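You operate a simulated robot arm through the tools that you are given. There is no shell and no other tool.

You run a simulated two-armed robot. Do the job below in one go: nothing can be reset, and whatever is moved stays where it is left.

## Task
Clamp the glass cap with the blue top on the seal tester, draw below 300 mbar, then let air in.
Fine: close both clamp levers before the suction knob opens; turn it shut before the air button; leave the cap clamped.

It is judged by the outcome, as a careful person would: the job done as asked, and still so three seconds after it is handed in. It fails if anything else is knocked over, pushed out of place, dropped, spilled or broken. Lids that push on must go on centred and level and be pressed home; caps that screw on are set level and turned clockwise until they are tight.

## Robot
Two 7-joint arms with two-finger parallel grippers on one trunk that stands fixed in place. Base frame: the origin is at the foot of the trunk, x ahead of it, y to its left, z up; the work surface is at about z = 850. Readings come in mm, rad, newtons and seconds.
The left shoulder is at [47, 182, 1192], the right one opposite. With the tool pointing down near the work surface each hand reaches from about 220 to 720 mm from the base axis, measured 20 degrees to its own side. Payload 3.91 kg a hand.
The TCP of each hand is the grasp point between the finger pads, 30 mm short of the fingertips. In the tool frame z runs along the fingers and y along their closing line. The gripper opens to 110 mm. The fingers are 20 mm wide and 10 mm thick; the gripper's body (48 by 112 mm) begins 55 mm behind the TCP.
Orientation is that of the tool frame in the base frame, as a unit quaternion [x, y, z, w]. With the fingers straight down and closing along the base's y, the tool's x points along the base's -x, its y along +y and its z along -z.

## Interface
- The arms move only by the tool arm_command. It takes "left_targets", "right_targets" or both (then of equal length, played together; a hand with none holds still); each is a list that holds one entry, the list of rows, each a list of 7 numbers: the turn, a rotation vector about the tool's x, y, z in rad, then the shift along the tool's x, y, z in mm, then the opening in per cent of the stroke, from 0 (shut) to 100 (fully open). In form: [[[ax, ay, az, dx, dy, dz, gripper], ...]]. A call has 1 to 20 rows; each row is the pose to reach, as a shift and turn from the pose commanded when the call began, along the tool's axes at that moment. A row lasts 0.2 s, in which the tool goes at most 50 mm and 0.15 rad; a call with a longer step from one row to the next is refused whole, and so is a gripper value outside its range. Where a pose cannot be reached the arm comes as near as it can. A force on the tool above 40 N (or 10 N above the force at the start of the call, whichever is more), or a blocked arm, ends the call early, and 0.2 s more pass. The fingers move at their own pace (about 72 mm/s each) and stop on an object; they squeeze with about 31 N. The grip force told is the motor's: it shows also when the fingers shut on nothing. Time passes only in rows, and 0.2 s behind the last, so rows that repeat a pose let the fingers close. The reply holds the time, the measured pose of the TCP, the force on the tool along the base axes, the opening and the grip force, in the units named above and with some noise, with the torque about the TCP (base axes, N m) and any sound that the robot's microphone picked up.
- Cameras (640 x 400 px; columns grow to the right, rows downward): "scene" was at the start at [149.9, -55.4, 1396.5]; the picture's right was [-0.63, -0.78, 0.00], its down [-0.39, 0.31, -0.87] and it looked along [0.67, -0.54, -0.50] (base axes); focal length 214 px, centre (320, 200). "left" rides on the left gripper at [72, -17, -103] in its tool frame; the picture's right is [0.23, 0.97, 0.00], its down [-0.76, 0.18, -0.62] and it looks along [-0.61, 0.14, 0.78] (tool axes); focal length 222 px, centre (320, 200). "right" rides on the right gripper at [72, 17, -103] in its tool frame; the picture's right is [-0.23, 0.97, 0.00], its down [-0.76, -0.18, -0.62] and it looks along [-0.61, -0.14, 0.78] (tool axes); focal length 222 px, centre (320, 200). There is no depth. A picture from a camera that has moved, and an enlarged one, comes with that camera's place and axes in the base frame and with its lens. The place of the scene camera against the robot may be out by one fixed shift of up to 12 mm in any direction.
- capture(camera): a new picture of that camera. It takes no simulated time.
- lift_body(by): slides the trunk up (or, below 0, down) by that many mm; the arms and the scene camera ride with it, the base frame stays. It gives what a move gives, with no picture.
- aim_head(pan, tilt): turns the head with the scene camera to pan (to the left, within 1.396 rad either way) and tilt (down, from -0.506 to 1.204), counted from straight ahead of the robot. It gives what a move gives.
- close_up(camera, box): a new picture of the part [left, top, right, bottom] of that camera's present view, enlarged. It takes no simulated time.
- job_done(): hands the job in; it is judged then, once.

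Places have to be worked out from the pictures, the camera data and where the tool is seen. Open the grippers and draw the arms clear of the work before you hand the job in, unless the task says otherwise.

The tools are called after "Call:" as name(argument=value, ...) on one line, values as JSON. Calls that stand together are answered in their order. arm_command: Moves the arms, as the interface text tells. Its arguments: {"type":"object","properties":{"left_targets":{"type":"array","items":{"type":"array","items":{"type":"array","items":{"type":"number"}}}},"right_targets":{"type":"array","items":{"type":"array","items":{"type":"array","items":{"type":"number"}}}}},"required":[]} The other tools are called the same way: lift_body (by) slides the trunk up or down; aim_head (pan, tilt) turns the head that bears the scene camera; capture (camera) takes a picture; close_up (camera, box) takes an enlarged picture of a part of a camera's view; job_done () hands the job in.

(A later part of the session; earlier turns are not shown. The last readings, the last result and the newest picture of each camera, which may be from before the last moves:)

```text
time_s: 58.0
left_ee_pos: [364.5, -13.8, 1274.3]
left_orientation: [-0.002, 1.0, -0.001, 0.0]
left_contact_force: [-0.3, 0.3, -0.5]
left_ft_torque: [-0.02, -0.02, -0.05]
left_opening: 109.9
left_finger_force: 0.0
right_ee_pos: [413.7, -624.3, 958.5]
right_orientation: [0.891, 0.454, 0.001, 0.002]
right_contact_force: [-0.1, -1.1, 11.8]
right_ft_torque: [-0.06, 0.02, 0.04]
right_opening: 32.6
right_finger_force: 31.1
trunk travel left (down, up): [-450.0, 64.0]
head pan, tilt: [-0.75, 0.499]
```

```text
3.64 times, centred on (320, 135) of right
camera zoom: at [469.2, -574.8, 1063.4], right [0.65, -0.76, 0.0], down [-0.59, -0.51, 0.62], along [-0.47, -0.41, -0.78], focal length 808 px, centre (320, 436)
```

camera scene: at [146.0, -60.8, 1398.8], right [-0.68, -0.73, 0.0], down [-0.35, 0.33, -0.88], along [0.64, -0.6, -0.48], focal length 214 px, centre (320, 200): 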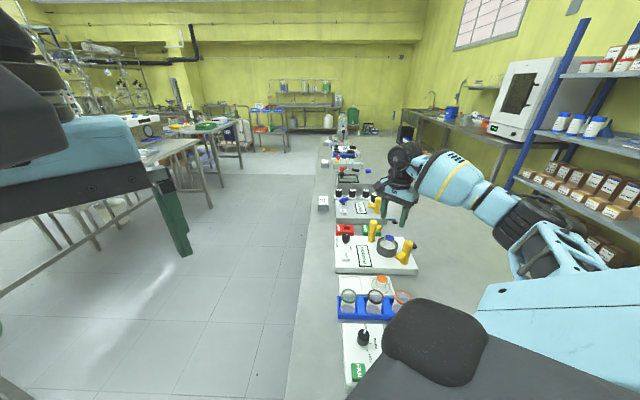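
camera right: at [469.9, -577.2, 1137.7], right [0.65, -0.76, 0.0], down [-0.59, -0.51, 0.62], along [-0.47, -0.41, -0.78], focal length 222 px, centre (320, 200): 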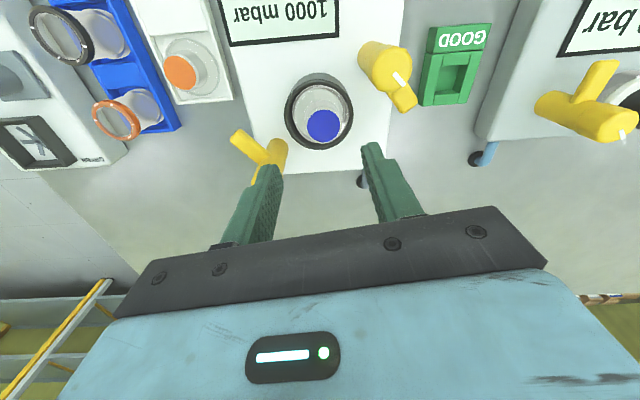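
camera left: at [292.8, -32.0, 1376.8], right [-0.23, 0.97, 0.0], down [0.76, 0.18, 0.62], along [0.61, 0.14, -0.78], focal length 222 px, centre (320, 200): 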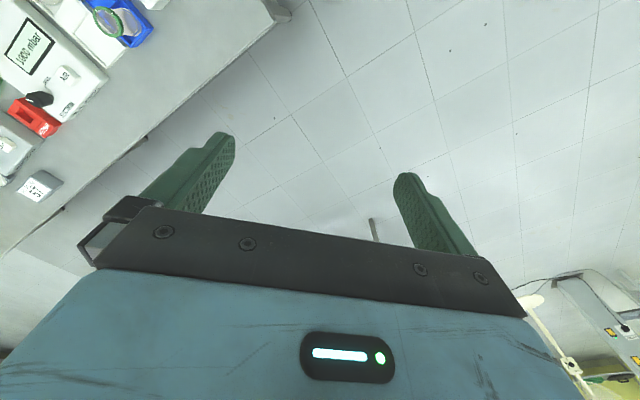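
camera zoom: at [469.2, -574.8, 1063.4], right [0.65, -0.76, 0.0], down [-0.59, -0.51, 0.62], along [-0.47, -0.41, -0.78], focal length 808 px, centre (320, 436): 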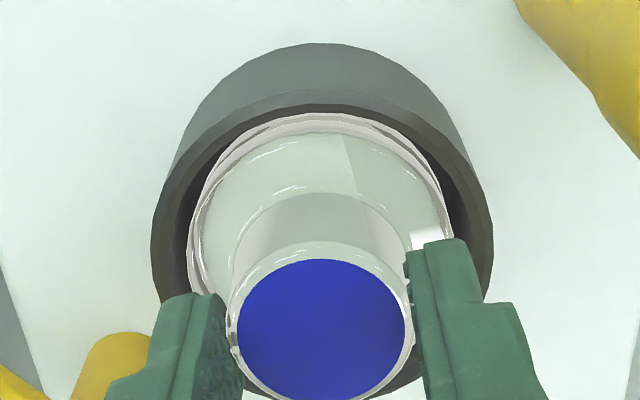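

Contact is 12 N and perfectly even, and the cap and ring coincide to about 0.3 mm in this view. I'll unload, open and rise to check that it stays level.

Call:
arm_command(right_targets=[[[0, 0, 0, 0, 0, -1.7, 10], [0, 0, 0, 0, 0, -1.7, 10], [0, 0, 0, 0, 0, -1.7, 35], [0, 0, 0, 0, 0, -1.7, 50], [0, 0, 0, 0, 0, -1.7, 50], [0, 0, 0, 0, 0, -20, 50], [0, 0, 0, 0, 0, -50, 50], [0, 0, 0, 0, 0, -75, 50], [0, 0, 0, 0, 0, -75, 50]]])

Call:
close_up(camera="right", box=[275, 65, 365, 155])

Call:
close_up(camera="scene", box=[376, 228, 404, 258])

```text
time_s: 60.0
left_ee_pos: [366.5, -15.2, 1273.6]
left_orientation: [-0.002, 1.0, -0.001, 0.0]
left_contact_force: [0.4, -0.5, -0.2]
left_ft_torque: [0.01, 0.0, 0.0]
left_opening: 110.2
left_finger_force: 0.1
right_ee_pos: [415.3, -625.0, 1032.3]
right_orientation: [0.891, 0.454, 0.0, 0.0]
right_contact_force: [0.2, 0.5, 0.1]
right_ft_torque: [-0.01, -0.01, 0.03]
right_opening: 55.0
right_finger_force: 0.0
trunk travel left (down, up): [-450.0, 64.0]
head pan, tilt: [-0.75, 0.499]
```

```text
4.44 times, centred on (320, 110) of right
camera zoom: at [471.2, -575.2, 1136.6], right [0.65, -0.76, 0.0], down [-0.59, -0.51, 0.62], along [-0.47, -0.41, -0.78], focal length 987 px, centre (320, 600)
```

zoom: 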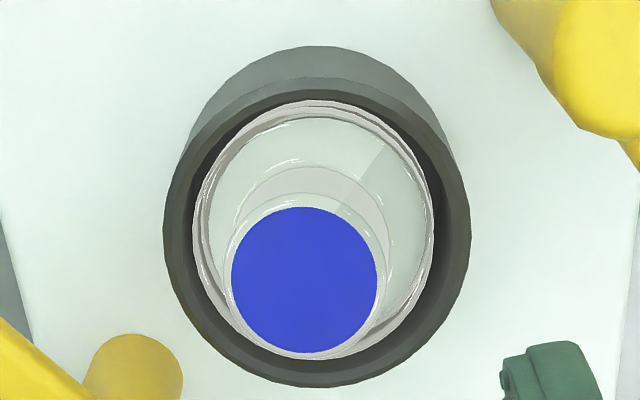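

```text
13.33 times, centred on (390, 243) of scene
camera zoom: at [146.1, -61.0, 1398.7], right [-0.68, -0.73, 0.0], down [-0.35, 0.33, -0.88], along [0.64, -0.6, -0.48], focal length 2860 px, centre (-613, -373)
```

zoom: 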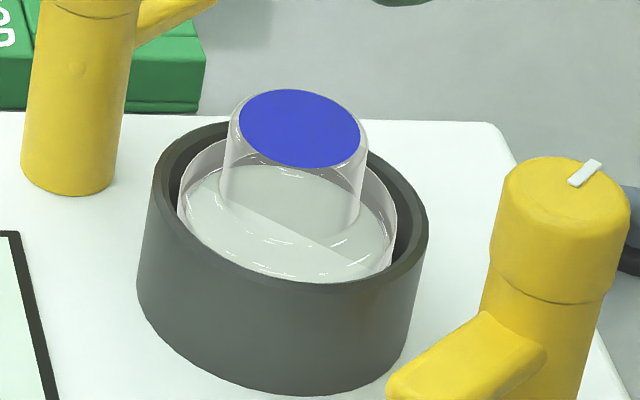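

The cap now leans the other way, toward the robot. I need to understand the seat better, so I'll zoom in hard from this side.

Call:
close_up(camera="right", box=[287, 80, 353, 140])

Call:
close_up(camera="scene", box=[380, 232, 400, 252])

```text
6.67 times, centred on (320, 110) of right
camera zoom: at [471.2, -575.2, 1136.6], right [0.65, -0.76, 0.0], down [-0.59, -0.51, 0.62], along [-0.47, -0.41, -0.78], focal length 1481 px, centre (320, 800)
```

zoom: 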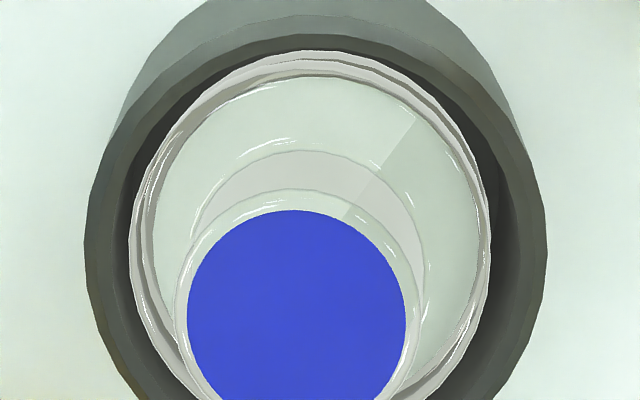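

```text
16.00 times, centred on (390, 242) of scene
camera zoom: at [146.1, -61.0, 1398.7], right [-0.68, -0.73, 0.0], down [-0.35, 0.33, -0.88], along [0.64, -0.6, -0.48], focal length 3432 px, centre (-800, -472)
```

zoom: 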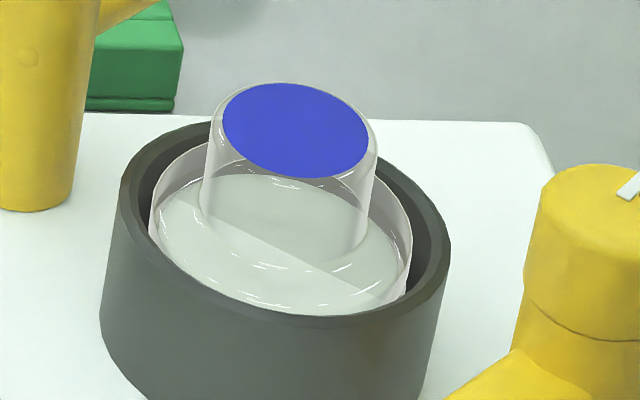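

My reading is that the cap is a hollow bell whose skirt must slip over the white plug with well under 1 mm of play, and it's now about 0.8 mm too far toward the robot. I'll grip it (which levels it), press lightly and slide it slowly back along that axis until it drops on.

Call:
arm_command(right_targets=[[[0, 0, 0, 0, 0, 25, 50], [0, 0, 0, 0, 0, 50, 50], [0, 0, 0, 0, 0, 68, 50], [0, 0, 0, 0, 0, 75, 50], [0, 0, 0, 0, 0, 75, 40], [0, 0, 0, 0, 0, 75, 30], [0, 0, 0, 0, 0, 75, 10], [0, 0, 0, 0, 0, 75, 10]]])

Call:
close_up(camera="right", box=[265, 80, 375, 190])

```text
time_s: 61.9
left_ee_pos: [365.6, -14.8, 1274.6]
left_orientation: [-0.001, 1.0, -0.001, 0.0]
left_contact_force: [-0.6, -0.3, -0.6]
left_ft_torque: [0.0, 0.01, -0.04]
left_opening: 110.1
left_finger_force: 0.0
right_ee_pos: [415.2, -625.5, 958.1]
right_orientation: [0.891, 0.454, -0.001, 0.0]
right_contact_force: [0.4, 0.6, 0.0]
right_ft_torque: [-0.03, -0.03, -0.04]
right_opening: 32.6
right_finger_force: 31.1
trunk travel left (down, up): [-450.0, 64.0]
head pan, tilt: [-0.75, 0.499]
```

```text
3.64 times, centred on (320, 135) of right
camera zoom: at [470.4, -573.9, 1062.1], right [0.65, -0.76, 0.0], down [-0.59, -0.51, 0.62], along [-0.47, -0.41, -0.78], focal length 808 px, centre (320, 436)
```

zoom: 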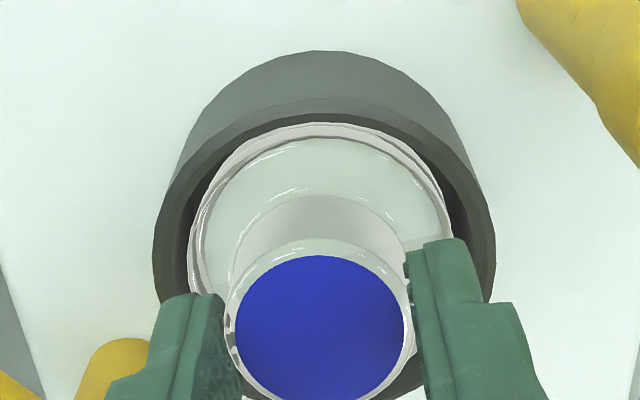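

The cap is squared and reads about 1.1 mm short of the ring centre along the finger axis. I'll press lightly and slide it up to 1.6 mm that way in 0.3 mm steps.

Call:
arm_command(right_targets=[[[0, 0, 0, 0, 0, 1.5, 10], [0, 0, 0, 0, 0, 2.5, 10], [0, 0, 0, -0.1, 0.4, 2.5, 10], [0, 0, 0, -0.1, 0.7, 2.5, 10], [0, 0, 0, -0.2, 1.0, 2.5, 10], [0, 0, 0, -0.2, 1.0, 2.5, 10]]])

Call:
close_up(camera="right", box=[265, 80, 375, 190])

```text
time_s: 63.2
left_ee_pos: [364.1, -13.2, 1274.6]
left_orientation: [-0.002, 1.0, 0.0, 0.0]
left_contact_force: [0.2, 0.4, -0.5]
left_ft_torque: [0.04, 0.01, 0.04]
left_opening: 109.9
left_finger_force: 0.0
right_ee_pos: [414.3, -624.2, 957.4]
right_orientation: [0.891, 0.454, 0.001, 0.001]
right_contact_force: [-1.5, 2.6, 13.9]
right_ft_torque: [0.1, 0.09, 0.0]
right_opening: 32.6
right_finger_force: 30.8
trunk travel left (down, up): [-450.0, 64.0]
head pan, tilt: [-0.75, 0.499]
```

```text
3.64 times, centred on (320, 135) of right
camera zoom: at [470.5, -574.1, 1060.5], right [0.65, -0.76, 0.0], down [-0.59, -0.51, 0.62], along [-0.47, -0.41, -0.78], focal length 808 px, centre (320, 436)
```

zoom: 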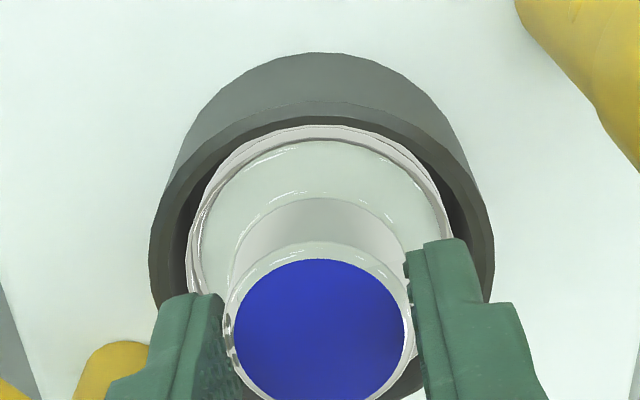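

There's friction but no drop yet, with about 0.5 mm still to go. I'll continue sliding in small steps.

Call:
arm_command(right_targets=[[[0, 0, 0, -0.1, 0.3, 0.5, 10], [0, 0, 0, -0.1, 0.6, 0.5, 10], [0, 0, 0, -0.2, 0.9, 0.5, 10], [0, 0, 0, -0.2, 0.9, 0.5, 10]]])

Call:
close_up(camera="right", box=[265, 80, 375, 190])

Call:
close_up(camera="scene", box=[376, 228, 404, 258])

```text
time_s: 64.2
left_ee_pos: [364.7, -13.1, 1274.2]
left_orientation: [-0.002, 1.0, 0.0, 0.0]
left_contact_force: [-0.2, 0.3, -0.2]
left_ft_torque: [0.02, 0.0, 0.02]
left_opening: 109.9
left_finger_force: 0.0
right_ee_pos: [415.3, -625.2, 953.8]
right_orientation: [0.891, 0.454, 0.0, 0.001]
right_contact_force: [-1.4, 3.8, 11.0]
right_ft_torque: [0.19, 0.08, -0.03]
right_opening: 32.6
right_finger_force: 31.1
trunk travel left (down, up): [-450.0, 64.0]
head pan, tilt: [-0.75, 0.499]
```

```text
3.64 times, centred on (320, 135) of right
camera zoom: at [470.8, -574.7, 1059.2], right [0.65, -0.76, 0.0], down [-0.59, -0.51, 0.62], along [-0.47, -0.41, -0.78], focal length 808 px, centre (320, 436)
```

zoom: 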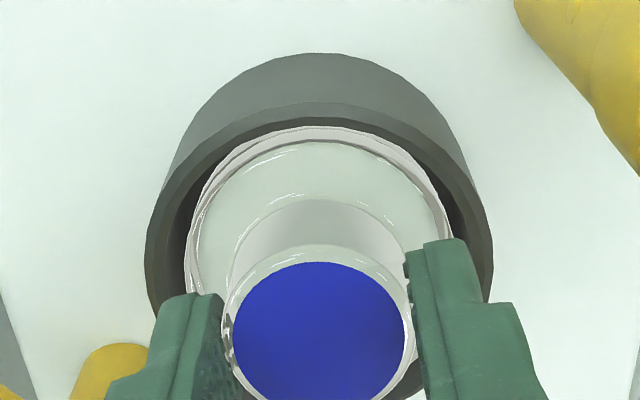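

```text
13.33 times, centred on (390, 243) of scene
camera zoom: at [145.2, -59.3, 1398.9], right [-0.68, -0.73, 0.0], down [-0.35, 0.33, -0.88], along [0.64, -0.6, -0.48], focal length 2860 px, centre (-613, -373)
```

zoom: 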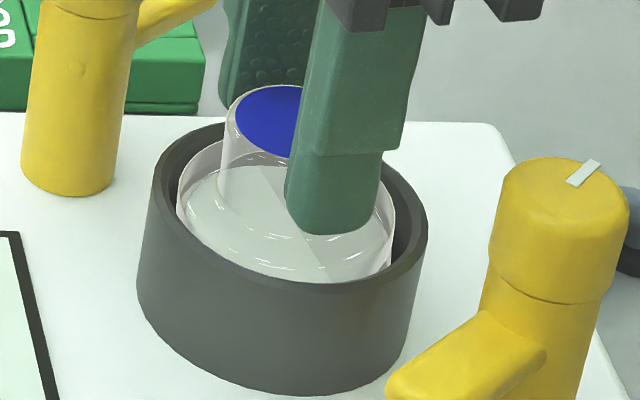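

The height dropped about 2–3 mm while the force eased, which suggests the skirt is slipping onto the plug. I'll press a little more to see whether it's home.

Call:
arm_command(right_targets=[[[0, 0, 0, 0, 0.2, 1.0, 10], [0, 0, 0, 0, 0.4, 2.0, 10], [0, 0, 0, 0, 0.4, 2.0, 10]]])

Call:
close_up(camera="right", box=[265, 80, 375, 190])

```text
time_s: 65.0
left_ee_pos: [364.5, -11.8, 1273.3]
left_orientation: [-0.002, 1.0, -0.003, 0.0]
left_contact_force: [-0.7, 0.0, 0.5]
left_ft_torque: [-0.01, 0.04, 0.02]
left_opening: 109.8
left_finger_force: 0.0
right_ee_pos: [416.0, -625.2, 954.5]
right_orientation: [0.891, 0.454, 0.0, 0.001]
right_contact_force: [-1.5, 4.7, 14.8]
right_ft_torque: [0.22, 0.13, -0.03]
right_opening: 32.6
right_finger_force: 31.0
trunk travel left (down, up): [-450.0, 64.0]
head pan, tilt: [-0.75, 0.499]
```

```text
3.64 times, centred on (320, 135) of right
camera zoom: at [470.9, -575.3, 1057.9], right [0.65, -0.76, 0.0], down [-0.59, -0.51, 0.62], along [-0.47, -0.41, -0.78], focal length 808 px, centre (320, 436)
```

zoom: 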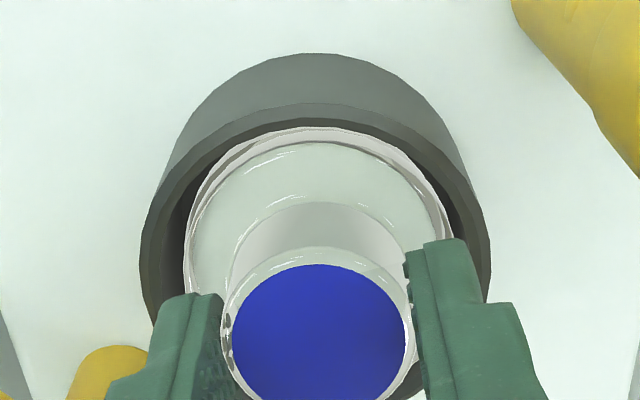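

The pads are slipping on the glass at about 15 N, so gripping won't push it home. I'll release and check how it lies; if needed I'll press the knob from above with closed fingers, letting the cap find its own centre.

Call:
arm_command(right_targets=[[[0, 0, 0, 0, 0, -2.2, 10], [0, 0, 0, 0, 0, -2.2, 10], [0, 0, 0, 0, 0, -2.2, 35], [0, 0, 0, 0, 0, -2.2, 50], [0, 0, 0, 0, 0, -2.2, 50], [0, 0, 0, 0, 0, -20, 50], [0, 0, 0, 0, 0, -50, 50], [0, 0, 0, 0, 0, -77, 50], [0, 0, 0, 0, 0, -77, 50]]])

Call:
close_up(camera="right", box=[275, 65, 365, 155])

Call:
close_up(camera="scene", box=[376, 228, 404, 258])

```text
time_s: 67.0
left_ee_pos: [365.6, -14.9, 1273.7]
left_orientation: [-0.002, 1.0, -0.001, 0.0]
left_contact_force: [-0.8, 0.0, 1.0]
left_ft_torque: [0.0, -0.05, 0.01]
left_opening: 110.2
left_finger_force: 0.1
right_ee_pos: [417.1, -626.1, 1030.7]
right_orientation: [0.891, 0.455, 0.0, 0.0]
right_contact_force: [0.3, 0.2, 1.0]
right_ft_torque: [-0.02, -0.02, -0.05]
right_opening: 55.2
right_finger_force: 0.1
trunk travel left (down, up): [-450.0, 64.0]
head pan, tilt: [-0.75, 0.499]
```

```text
4.44 times, centred on (320, 110) of right
camera zoom: at [473.0, -576.7, 1134.4], right [0.65, -0.76, 0.0], down [-0.59, -0.51, 0.62], along [-0.47, -0.41, -0.78], focal length 987 px, centre (320, 600)
```

zoom: 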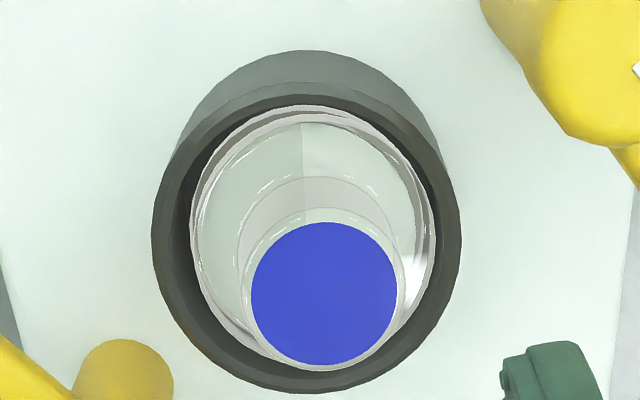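

```text
13.33 times, centred on (390, 243) of scene
camera zoom: at [146.0, -61.0, 1398.7], right [-0.68, -0.73, 0.0], down [-0.35, 0.33, -0.88], along [0.64, -0.6, -0.48], focal length 2860 px, centre (-613, -373)
```

zoom: 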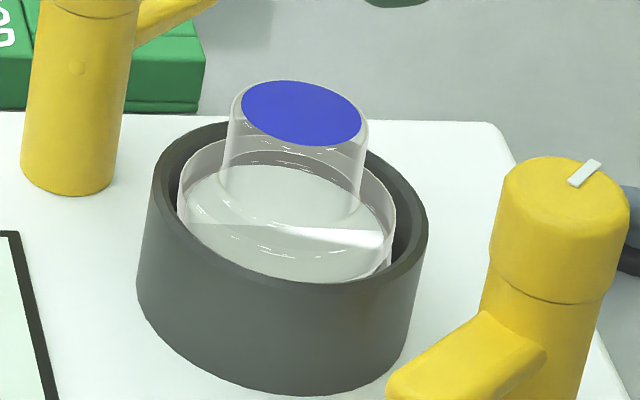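

It tips toward whichever side it's off-centre, so the skirt only drops when centred to a fraction of a millimetre. I'll grip it again over the measured ring centre and then run a small spiral with light downward pressure, watching for a drop.

Call:
arm_command(right_targets=[[[0, 0, 0, 0.6, -2.8, 20, 50], [0, 0, 0, 0.6, -2.8, 45, 50], [0, 0, 0, 0.6, -2.8, 65, 50], [0, 0, 0, 0.6, -2.8, 74, 50], [0, 0, 0, 0.6, -2.8, 74, 50], [0, 0, 0, 0.6, -2.8, 74, 40], [0, 0, 0, 0.6, -2.8, 74, 30], [0, 0, 0, 0.6, -2.8, 74, 10], [0, 0, 0, 0.6, -2.8, 74, 10]]])

Call:
close_up(camera="right", box=[275, 90, 365, 180])

```text
time_s: 69.0
left_ee_pos: [365.2, -13.9, 1274.4]
left_orientation: [-0.002, 1.0, 0.0, 0.0]
left_contact_force: [-0.6, 1.2, 0.2]
left_ft_torque: [-0.01, 0.01, 0.0]
left_opening: 109.9
left_finger_force: 0.0
right_ee_pos: [414.1, -625.1, 954.5]
right_orientation: [0.891, 0.455, 0.0, 0.0]
right_contact_force: [-0.5, -0.4, 0.6]
right_ft_torque: [-0.03, 0.0, 0.02]
right_opening: 32.8
right_finger_force: 30.9
trunk travel left (down, up): [-450.0, 64.0]
head pan, tilt: [-0.75, 0.499]
```

```text
4.44 times, centred on (320, 135) of right
camera zoom: at [470.2, -574.8, 1058.9], right [0.65, -0.76, 0.0], down [-0.59, -0.51, 0.62], along [-0.47, -0.41, -0.78], focal length 987 px, centre (320, 489)
```

zoom: 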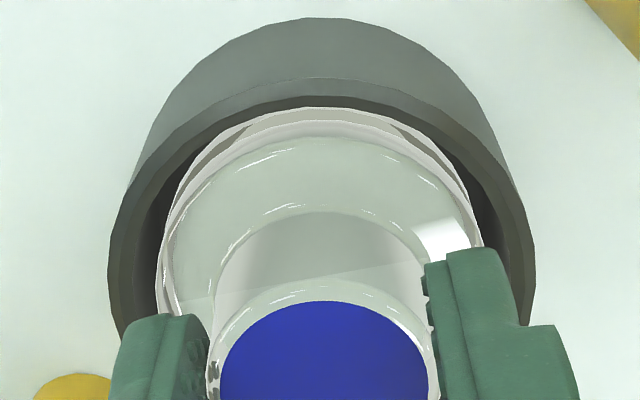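

Aligned to about 0.3 mm along the finger axis. I'll now press lightly and trace a small spiral of about ±1 mm.

Call:
arm_command(right_targets=[[[0, 0, 0, 0, 0, 1.2, 10], [0, 0, 0, 0, 0, 2.2, 10], [0, 0, 0, 0.4, 0, 2.2, 10], [0, 0, 0, 0.4, 0.4, 2.2, 10], [0, 0, 0, 0, 0.4, 2.2, 10], [0, 0, 0, -0.4, 0.4, 2.2, 10], [0, 0, 0, -0.4, 0, 2.2, 10], [0, 0, 0, -0.4, -0.4, 2.2, 10], [0, 0, 0, 0, -0.4, 2.2, 10], [0, 0, 0, 0.4, -0.4, 2.2, 10], [0, 0, 0, 0.9, -0.4, 2.2, 10], [0, 0, 0, 0.9, 0.2, 2.2, 10], [0, 0, 0, 0.9, 0.8, 2.2, 10], [0, 0, 0, 0.2, 0.8, 2.2, 10], [0, 0, 0, -0.6, 0.8, 2.2, 10], [0, 0, 0, -0.9, 0.2, 2.2, 10], [0, 0, 0, -0.9, -0.6, 2.2, 10], [0, 0, 0, -0.2, -0.8, 2.2, 10], [0, 0, 0, 0, 0, 2.2, 10], [0, 0, 0, 0, 0, 2.2, 10]]])

Call:
close_up(camera="right", box=[275, 90, 365, 180])

Call:
close_up(camera="scene", box=[376, 228, 404, 258])

```text
time_s: 73.2
left_ee_pos: [366.0, -13.8, 1274.4]
left_orientation: [-0.001, 1.0, 0.0, 0.0]
left_contact_force: [0.0, 0.6, 0.0]
left_ft_torque: [-0.02, 0.01, 0.02]
left_opening: 110.2
left_finger_force: 0.0
right_ee_pos: [413.7, -624.5, 952.5]
right_orientation: [0.891, 0.454, -0.001, 0.001]
right_contact_force: [0.3, 0.8, -0.1]
right_ft_torque: [-0.02, 0.0, -0.01]
right_opening: 32.6
right_finger_force: 30.9
trunk travel left (down, up): [-450.0, 64.0]
head pan, tilt: [-0.75, 0.499]
```

```text
4.44 times, centred on (320, 135) of right
camera zoom: at [470.0, -574.7, 1057.4], right [0.65, -0.76, 0.0], down [-0.59, -0.51, 0.62], along [-0.47, -0.41, -0.78], focal length 987 px, centre (320, 489)
```

zoom: 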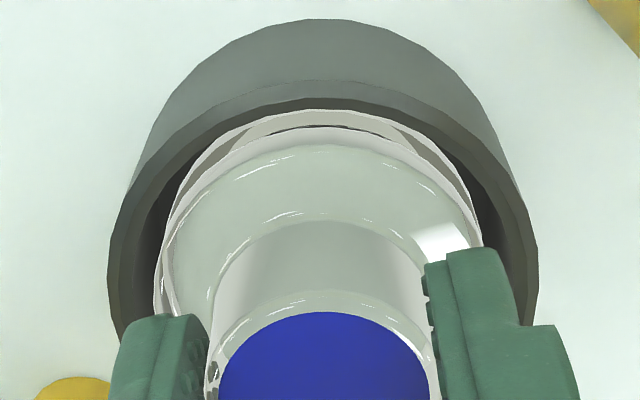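

```text
13.33 times, centred on (390, 243) of scene
camera zoom: at [146.0, -60.8, 1398.8], right [-0.68, -0.73, 0.0], down [-0.35, 0.33, -0.88], along [0.64, -0.6, -0.48], focal length 2860 px, centre (-613, -373)
```

zoom: 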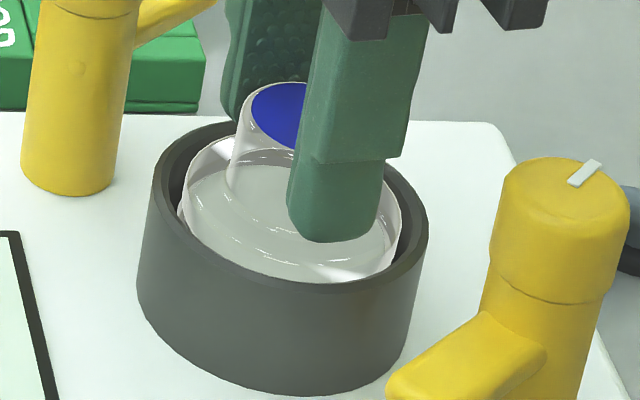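

The force fell to zero and the cap pivoted about the finger axis: its side toward -e1 (the tester's long axis) has dropped while the other side rides on the plug. So I'll slide it toward +e1 under light pressure; the dropped skirt should register against the plug.

Call:
arm_command(right_targets=[[[0, 0, 0, 0, 0, 1.0, 10], [0, 0, 0, 0.3, 0, 1.5, 10], [0, 0, 0, 0.6, 0, 1.5, 10], [0, 0, 0, 0.9, 0, 1.5, 10], [0, 0, 0, 1.2, 0, 1.5, 10], [0, 0, 0, 1.5, 0, 1.5, 10], [0, 0, 0, 1.5, 0, 1.5, 10]]])

Call:
close_up(camera="right", box=[275, 90, 365, 180])

Call:
close_up(camera="scene", box=[376, 228, 404, 258])

```text
time_s: 74.8
left_ee_pos: [365.2, -15.0, 1274.4]
left_orientation: [-0.002, 1.0, -0.001, 0.0]
left_contact_force: [0.3, 0.9, -1.1]
left_ft_torque: [-0.04, -0.03, 0.01]
left_opening: 110.1
left_finger_force: 0.0
right_ee_pos: [414.6, -623.4, 951.7]
right_orientation: [0.891, 0.454, 0.0, 0.0]
right_contact_force: [0.2, -2.8, 4.6]
right_ft_torque: [-0.11, -0.05, -0.03]
right_opening: 32.7
right_finger_force: 31.1
trunk travel left (down, up): [-450.0, 64.0]
head pan, tilt: [-0.75, 0.499]
```

```text
4.44 times, centred on (320, 135) of right
camera zoom: at [470.2, -572.9, 1056.4], right [0.65, -0.76, 0.0], down [-0.59, -0.51, 0.62], along [-0.47, -0.41, -0.78], focal length 987 px, centre (320, 489)
```

zoom: 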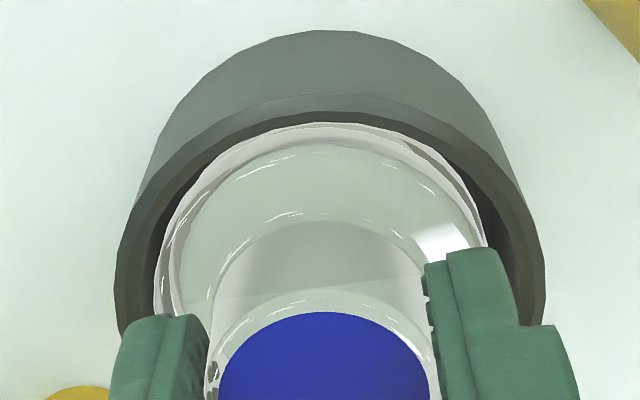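

```text
13.33 times, centred on (390, 243) of scene
camera zoom: at [145.8, -60.6, 1398.8], right [-0.68, -0.73, 0.0], down [-0.35, 0.33, -0.88], along [0.64, -0.6, -0.48], focal length 2860 px, centre (-613, -373)
```

zoom: 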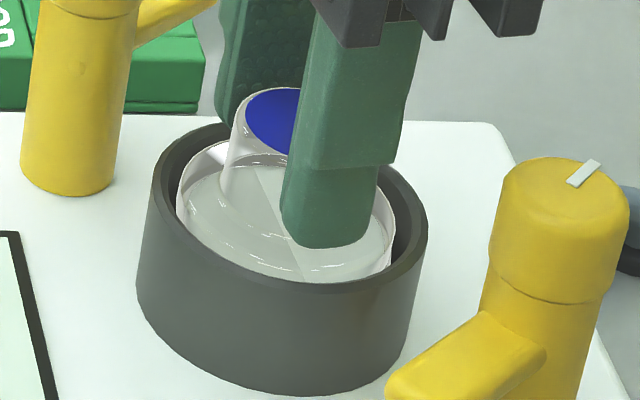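

The cap went down about 1 mm more with little force, but it's now about 1.2 mm off along the finger axis. I'll slide it back that way with slight pressure.

Call:
arm_command(right_targets=[[[0, 0, 0, 0, 0.3, 0.5, 10], [0, 0, 0, 0, 0.6, 1.0, 10], [0, 0, 0, 0, 0.9, 1.5, 10], [0, 0, 0, 0, 1.2, 1.5, 10], [0, 0, 0, 0, 1.2, 1.5, 10]]])

Call:
close_up(camera="right", box=[275, 90, 365, 180])

Call:
close_up(camera="scene", box=[376, 228, 404, 258])

```text
time_s: 76.0
left_ee_pos: [364.3, -13.5, 1275.1]
left_orientation: [-0.002, 1.0, -0.001, 0.0]
left_contact_force: [-0.8, 0.1, 0.4]
left_ft_torque: [0.02, 0.02, 0.02]
left_opening: 110.1
left_finger_force: 0.1
right_ee_pos: [414.3, -622.6, 953.0]
right_orientation: [0.891, 0.454, 0.0, 0.002]
right_contact_force: [-2.7, 0.8, 16.4]
right_ft_torque: [-0.05, 0.12, -0.02]
right_opening: 33.0
right_finger_force: 30.1
trunk travel left (down, up): [-450.0, 64.0]
head pan, tilt: [-0.75, 0.499]
```

```text
4.44 times, centred on (320, 135) of right
camera zoom: at [470.1, -572.7, 1056.2], right [0.65, -0.76, 0.0], down [-0.59, -0.51, 0.62], along [-0.47, -0.41, -0.78], focal length 987 px, centre (320, 489)
```

zoom: 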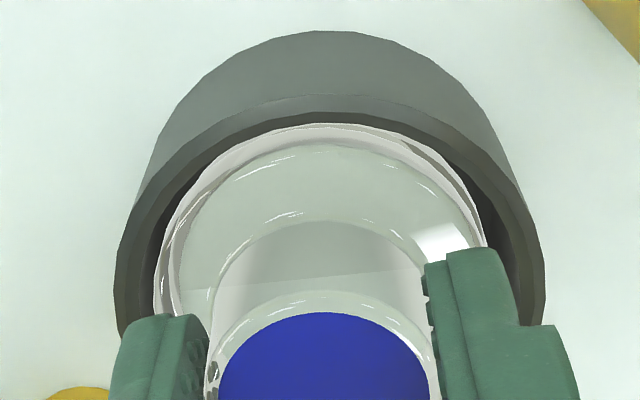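

```text
13.33 times, centred on (390, 243) of scene
camera zoom: at [144.6, -59.2, 1399.1], right [-0.68, -0.73, 0.0], down [-0.35, 0.33, -0.88], along [0.64, -0.6, -0.48], focal length 2860 px, centre (-613, -373)
```

zoom: 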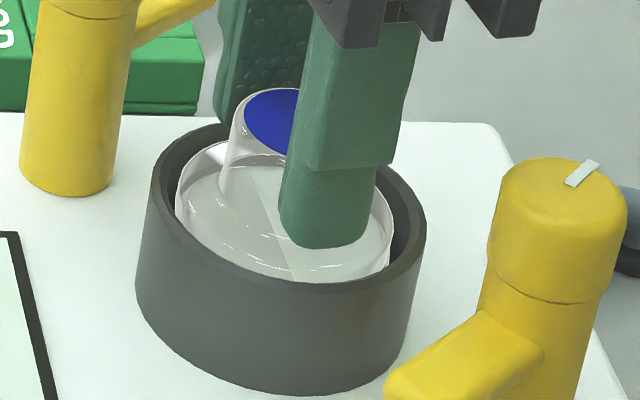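

The cap isn't dropping and I can't see why clearly. I'll lift it out and look straight at the empty seat from a steeper angle to learn its true shape.

Call:
arm_command(right_targets=[[[0, 0, 0, 0, 0, -8, 10], [0, 0, 0, 0, 0, -30, 10], [0, 0, 0, 0, 0, -60, 10], [0, 0, 0, -15, 0, -75, 10], [0, 0, 0, -30, 0, -75, 10], [0, 0, 0, -30, 0, -75, 10]]])

Call:
capture(camera="right")

Call:
close_up(camera="right", box=[275, 30, 365, 130])

Call:
close_up(camera="scene", box=[372, 205, 408, 260])

```text
time_s: 77.5
left_ee_pos: [365.8, -14.7, 1273.4]
left_orientation: [-0.001, 1.0, 0.0, 0.0]
left_contact_force: [0.3, 0.5, -0.9]
left_ft_torque: [0.0, -0.01, 0.0]
left_opening: 110.2
left_finger_force: 0.1
right_ee_pos: [397.7, -647.8, 1026.1]
right_orientation: [0.891, 0.454, 0.0, 0.0]
right_contact_force: [-0.3, -0.1, -0.3]
right_ft_torque: [0.04, 0.0, 0.02]
right_opening: 32.4
right_finger_force: 31.2
trunk travel left (down, up): [-450.0, 64.0]
head pan, tilt: [-0.75, 0.499]
```

```text
taken
camera right: at [453.7, -598.2, 1129.8], right [0.65, -0.76, 0.0], down [-0.59, -0.51, 0.62], along [-0.47, -0.41, -0.78], focal length 222 px, centre (320, 200)
```

right: 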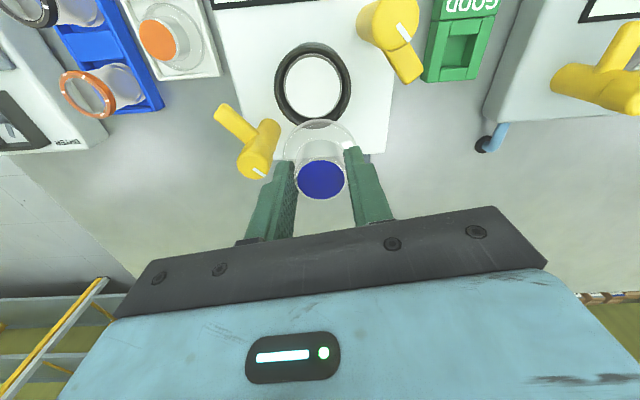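

```text
4.00 times, centred on (320, 80) of right
camera zoom: at [453.7, -598.2, 1129.8], right [0.65, -0.76, 0.0], down [-0.59, -0.51, 0.62], along [-0.47, -0.41, -0.78], focal length 888 px, centre (320, 680)
```

zoom: 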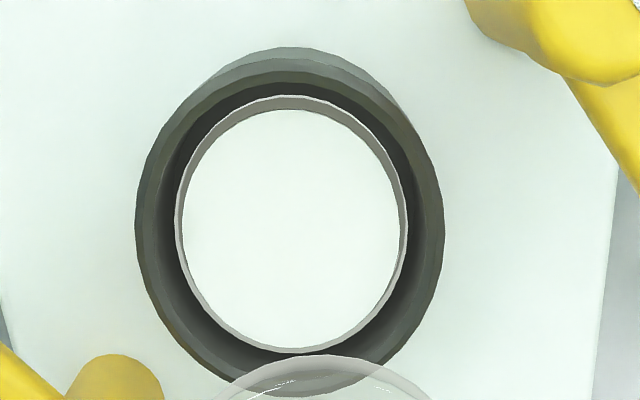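

```text
7.27 times, centred on (390, 232) of scene
camera zoom: at [146.2, -60.8, 1398.7], right [-0.68, -0.73, 0.0], down [-0.35, 0.33, -0.88], along [0.64, -0.6, -0.48], focal length 1560 px, centre (-189, -36)
```

zoom: 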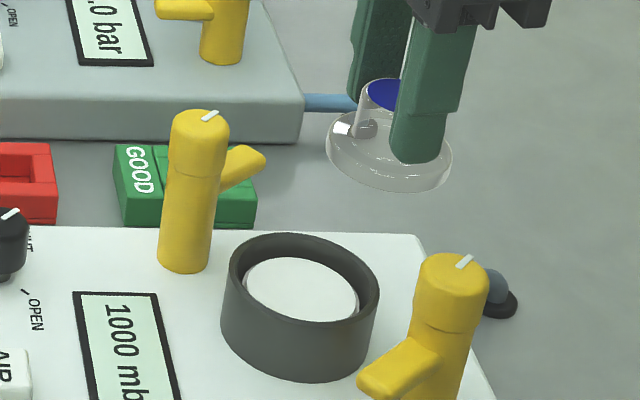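

Call:
close_up(camera="right", box=[285, 42, 355, 122])

Call:
close_up(camera="scene", box=[386, 210, 402, 236])

Call:
close_up(camera="scene", box=[384, 234, 400, 254])

```text
5.00 times, centred on (320, 82) of right
camera zoom: at [453.7, -598.2, 1129.8], right [0.65, -0.76, 0.0], down [-0.59, -0.51, 0.62], along [-0.47, -0.41, -0.78], focal length 1111 px, centre (320, 790)
```

zoom: 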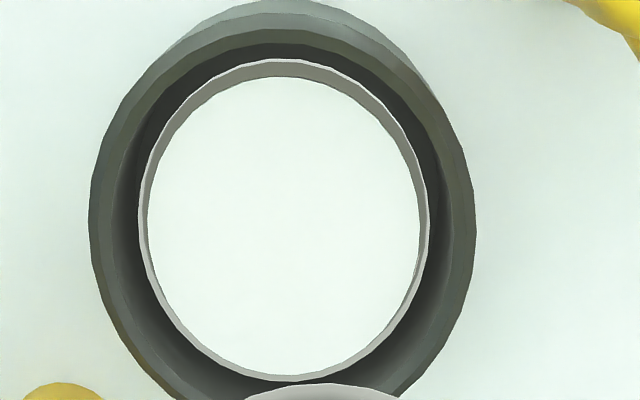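

```text
15.38 times, centred on (394, 223) of scene
camera zoom: at [146.2, -60.8, 1398.7], right [-0.68, -0.73, 0.0], down [-0.35, 0.33, -0.88], along [0.64, -0.6, -0.48], focal length 3300 px, centre (-818, -154)
```

zoom: 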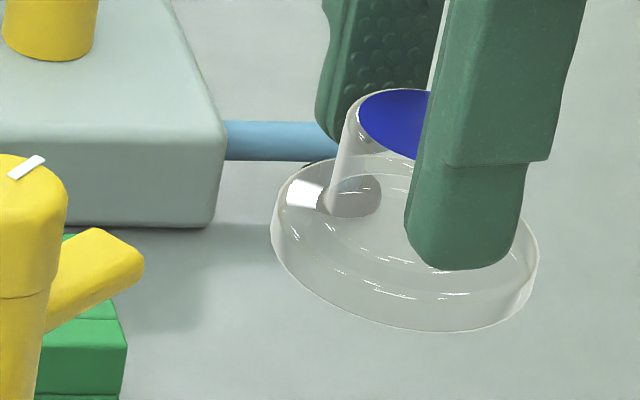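

```text
16.00 times, centred on (392, 244) of scene
camera zoom: at [146.2, -60.8, 1398.7], right [-0.68, -0.73, 0.0], down [-0.35, 0.33, -0.88], along [0.64, -0.6, -0.48], focal length 3432 px, centre (-832, -504)
```

zoom: 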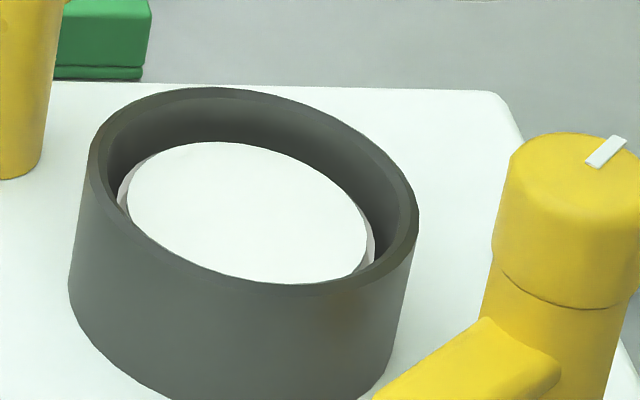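

The cap is a thick disc with a knob, and the seat is a raised white plug with sloping pink flanks, so good centring and a level cap matter. I'll take the cap back to the tray to level it and regrip it squarely. Then I'll align using two perpendicular views, trusting only the left-right measurement in each.

Call:
arm_command(right_targets=[[[0, 0, 0, 15, -8, -10, 10], [0, 0, -0.1, 45, -27, -10, 10], [0, 0, -0.21, 80, -48, -10, 10], [0, 0, -0.32, 115, -70, -10, 10], [0, 0, -0.43, 150, -91, -10, 10], [0, 0, -0.53, 185.9, -113.1, -10, 10], [0, 0, -0.63, 185.9, -113.1, 0, 10], [0, 0, -0.63, 185.9, -113.1, 30, 10], [0, 0, -0.63, 185.9, -113.1, 60, 10], [0, 0, -0.63, 185.9, -113.1, 60, 10]]])

Call:
close_up(camera="right", box=[240, 60, 400, 200])

Call:
close_up(camera="scene", box=[335, 235, 405, 310])

```text
time_s: 79.7
left_ee_pos: [364.1, -14.4, 1273.7]
left_orientation: [-0.002, 1.0, -0.001, 0.001]
left_contact_force: [-0.5, 0.0, 0.1]
left_ft_torque: [-0.02, 0.0, -0.05]
left_opening: 110.0
left_finger_force: 0.1
right_ee_pos: [414.7, -431.3, 965.0]
right_orientation: [0.707, 0.707, 0.001, 0.0]
right_contact_force: [0.5, 0.1, -1.2]
right_ft_torque: [0.01, 0.02, -0.03]
right_opening: 32.3
right_finger_force: 30.9
trunk travel left (down, up): [-450.0, 64.0]
head pan, tilt: [-0.75, 0.499]
```

```text
2.86 times, centred on (320, 130) of right
camera zoom: at [429.8, -357.1, 1069.1], right [0.97, -0.23, 0.0], down [-0.18, -0.76, 0.62], along [-0.14, -0.61, -0.78], focal length 635 px, centre (320, 400)
```

zoom: 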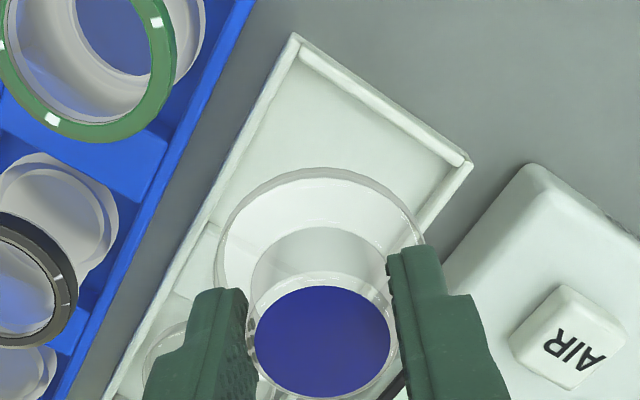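

```text
5.33 times, centred on (370, 272) of scene
camera zoom: at [146.0, -60.6, 1398.8], right [-0.68, -0.73, 0.0], down [-0.35, 0.33, -0.88], along [0.64, -0.6, -0.48], focal length 1144 px, centre (53, -187)
```

zoom: 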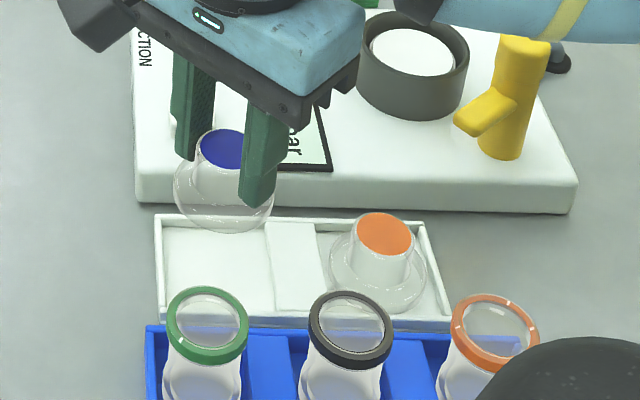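

The cap's base is centred over its slot to about 1 mm. I'll lower it and let the floor level it.

Call:
arm_command(right_targets=[[[0, 0, 0, 0.4, 0.3, 20, 10], [0, 0, 0, 0.4, 0.3, 40, 10], [0, 0, 0, 0.4, 0.3, 50, 10], [0, 0, 0, 0.4, 0.3, 54, 10], [0, 0, 0, 0.4, 0.3, 54, 10]]])

Call:
close_up(camera="right", box=[240, 60, 400, 200])

Call:
close_up(camera="scene", box=[335, 255, 405, 310])

```text
time_s: 80.8
left_ee_pos: [366.0, -13.8, 1273.6]
left_orientation: [-0.002, 1.0, -0.001, 0.0]
left_contact_force: [0.3, -0.3, 0.2]
left_ft_torque: [-0.02, 0.02, -0.03]
left_opening: 110.2
left_finger_force: 0.1
right_ee_pos: [416.6, -429.8, 910.1]
right_orientation: [0.707, 0.707, 0.001, 0.0]
right_contact_force: [1.3, -0.3, -0.7]
right_ft_torque: [0.02, 0.0, 0.01]
right_opening: 32.4
right_finger_force: 31.7
trunk travel left (down, up): [-450.0, 64.0]
head pan, tilt: [-0.75, 0.499]
```

```text
2.86 times, centred on (320, 130) of right
camera zoom: at [432.3, -356.5, 1014.8], right [0.97, -0.23, 0.0], down [-0.18, -0.76, 0.62], along [-0.14, -0.61, -0.78], focal length 635 px, centre (320, 400)
```

zoom: 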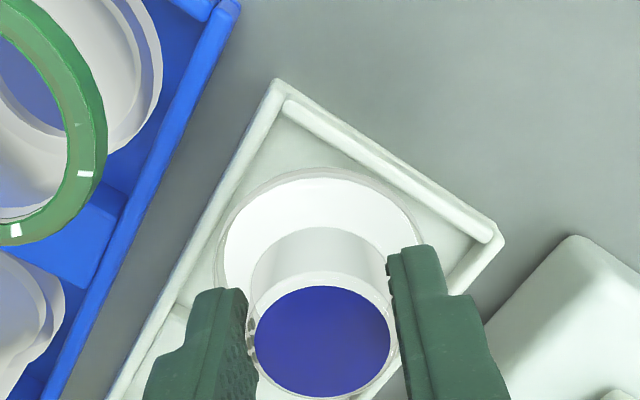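

```text
7.27 times, centred on (370, 282) of scene
camera zoom: at [146.0, -60.8, 1398.8], right [-0.68, -0.73, 0.0], down [-0.35, 0.33, -0.88], along [0.64, -0.6, -0.48], focal length 1560 px, centre (-44, -400)
```

zoom: 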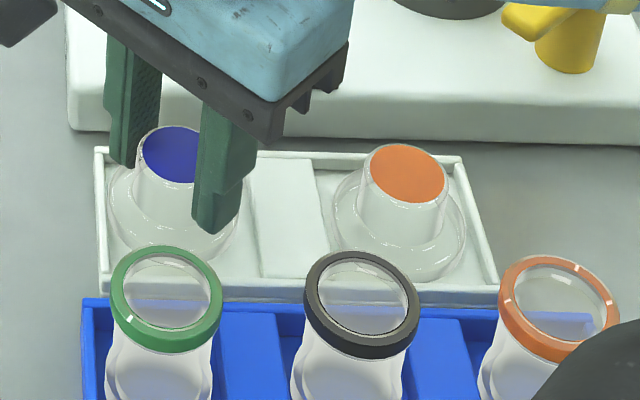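

The cap sits about 3.5 mm too close to the aisle-side wall in the scene view. I'll shift it (-2.2, -2.4) and then lower until it touches.

Call:
arm_command(right_targets=[[[0, 0, 0, -1.2, -1.1, -1, 10], [0, 0, 0, -2.4, -2.2, -1, 10], [0, 0, 0, -2.4, -2.2, 2, 10], [0, 0, 0, -2.4, -2.2, 5, 10], [0, 0, 0, -2.4, -2.2, 7, 10], [0, 0, 0, -2.4, -2.2, 7, 10]]])

Call:
close_up(camera="scene", box=[335, 255, 405, 310])

```text
time_s: 82.2
left_ee_pos: [365.5, -15.4, 1273.0]
left_orientation: [-0.001, 1.0, 0.0, -0.001]
left_contact_force: [0.1, -0.3, 0.2]
left_ft_torque: [0.0, 0.04, 0.02]
left_opening: 110.1
left_finger_force: 0.1
right_ee_pos: [413.5, -433.6, 904.5]
right_orientation: [0.706, 0.708, 0.0, 0.0]
right_contact_force: [-0.4, 0.6, -1.3]
right_ft_torque: [0.0, -0.02, -0.04]
right_opening: 32.3
right_finger_force: 31.4
trunk travel left (down, up): [-450.0, 64.0]
head pan, tilt: [-0.75, 0.499]
```

```text
7.27 times, centred on (370, 282) of scene
camera zoom: at [146.0, -60.8, 1398.8], right [-0.68, -0.73, 0.0], down [-0.35, 0.33, -0.88], along [0.64, -0.6, -0.48], focal length 1560 px, centre (-44, -400)
```

zoom: 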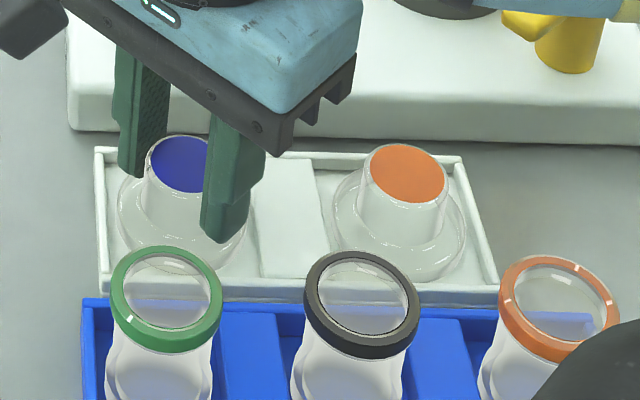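

Centred in the slot now, still no contact. I'll lower a few more millimetres.

Call:
arm_command(right_targets=[[[0, 0, 0, 0, 0, 2, 10], [0, 0, 0, 0, 0, 4, 10], [0, 0, 0, 0, 0, 4, 10]]])

```text
time_s: 83.0
left_ee_pos: [363.7, -13.5, 1274.9]
left_orientation: [-0.002, 1.0, -0.001, 0.001]
left_contact_force: [0.3, -0.4, -0.5]
left_ft_torque: [0.03, 0.01, 0.0]
left_opening: 110.0
left_finger_force: 0.0
right_ee_pos: [414.5, -433.7, 900.8]
right_orientation: [0.707, 0.708, 0.001, 0.003]
right_contact_force: [-2.5, -1.8, 14.1]
right_ft_torque: [-0.53, 0.14, -0.05]
right_opening: 32.5
right_finger_force: 30.9
trunk travel left (down, up): [-450.0, 64.0]
head pan, tilt: [-0.75, 0.499]
```

The low edge is touching (14 N, on the -y edge). I'll press slightly more to pivot it level, then release.

Call:
arm_command(right_targets=[[[0, 0, 0, 0, 0, 1.5, 10], [0, 0, 0, 0, 0, 3, 10], [0, 0, 0, 0, 0, 3, 10], [0, 0, 0, 0, 0, 1, 10], [0, 0, 0, 0, 0, 0, 25], [0, 0, 0, 0, 0, 0, 36], [0, 0, 0, 0, 0, 0, 50], [0, 0, 0, 0, 0, 0, 50]]])

Call:
close_up(camera="scene", box=[335, 255, 405, 310])

Call:
close_up(camera="right", box=[240, 60, 400, 200])

```text
time_s: 84.8
left_ee_pos: [366.0, -15.0, 1275.3]
left_orientation: [-0.002, 1.0, -0.001, 0.0]
left_contact_force: [0.6, 0.0, 0.1]
left_ft_torque: [0.0, 0.01, 0.01]
left_opening: 109.9
left_finger_force: 0.1
right_ee_pos: [413.1, -432.8, 899.0]
right_orientation: [0.707, 0.708, 0.0, 0.0]
right_contact_force: [0.5, 0.6, -0.7]
right_ft_torque: [0.03, -0.02, 0.0]
right_opening: 55.0
right_finger_force: 0.1
trunk travel left (down, up): [-450.0, 64.0]
head pan, tilt: [-0.75, 0.499]
```

```text
7.27 times, centred on (370, 282) of scene
camera zoom: at [146.0, -60.8, 1398.7], right [-0.68, -0.73, 0.0], down [-0.35, 0.33, -0.88], along [0.64, -0.6, -0.48], focal length 1560 px, centre (-44, -400)
```

zoom: 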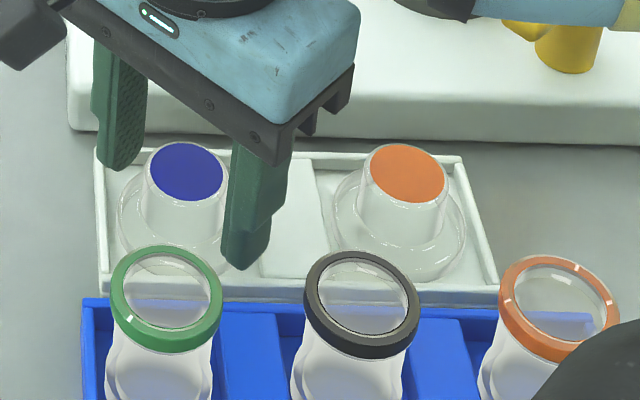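

```text
2.86 times, centred on (320, 130) of right
camera zoom: at [430.2, -359.4, 1003.5], right [0.97, -0.23, 0.0], down [-0.18, -0.76, 0.62], along [-0.14, -0.61, -0.78], focal length 635 px, centre (320, 400)
```

zoom: 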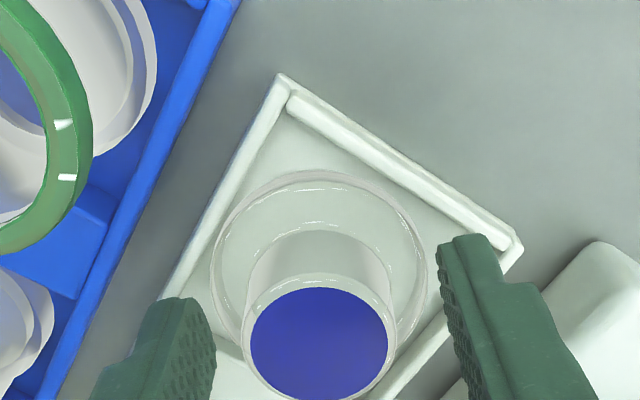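

The cap is flat in its slot. I'll rise, move over it and turn to the other yaw again for a centred grip.

Call:
arm_command(right_targets=[[[0, 0, 0, 0, 0, -25, 50], [0, 0, 0, -1, -0.4, -50, 50], [0, 0, -0.1, -1.4, -0.6, -66, 50], [0, 0, -0.24, -1.4, -0.6, -66, 50], [0, 0, -0.38, -1.4, -0.6, -66, 50], [0, 0, -0.52, -1.4, -0.6, -66, 50], [0, 0, -0.66, -1.4, -0.6, -66, 50], [0, 0, -0.8, -1.4, -0.6, -66, 50], [0, 0, -0.94, -1.4, -0.6, -66, 50], [0, 0, -1.06, -1.4, -0.6, -66, 50], [0, 0, -1.17, -1.4, -0.6, -66, 50], [0, 0, -1.17, -1.4, -0.6, -66, 50]]])

Call:
close_up(camera="right", box=[260, 70, 380, 180])

```text
time_s: 87.5
left_ee_pos: [365.5, -13.6, 1273.3]
left_orientation: [-0.002, 1.0, -0.001, 0.0]
left_contact_force: [-0.1, -0.3, 0.3]
left_ft_torque: [-0.02, -0.02, -0.02]
left_opening: 110.1
left_finger_force: 0.1
right_ee_pos: [413.0, -434.7, 966.2]
right_orientation: [0.196, 0.981, 0.0, 0.0]
right_contact_force: [0.0, 0.7, -0.2]
right_ft_torque: [-0.01, 0.0, 0.0]
right_opening: 55.1
right_finger_force: 0.0
trunk travel left (down, up): [-450.0, 64.0]
head pan, tilt: [-0.75, 0.499]
```

```text
3.64 times, centred on (320, 125) of right
camera zoom: at [352.4, -389.5, 1070.0], right [0.59, 0.81, 0.0], down [0.63, -0.46, 0.62], along [0.51, -0.37, -0.78], focal length 808 px, centre (320, 473)
```

zoom: 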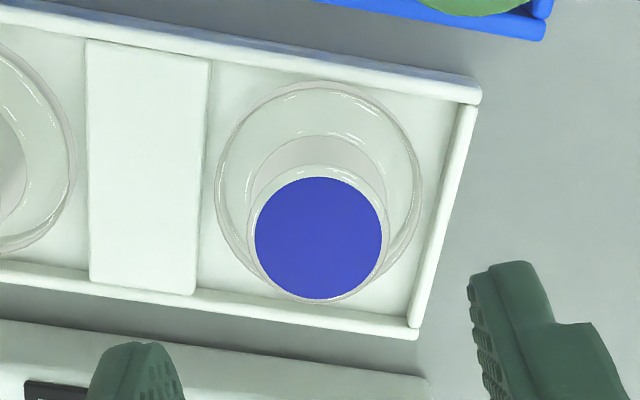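

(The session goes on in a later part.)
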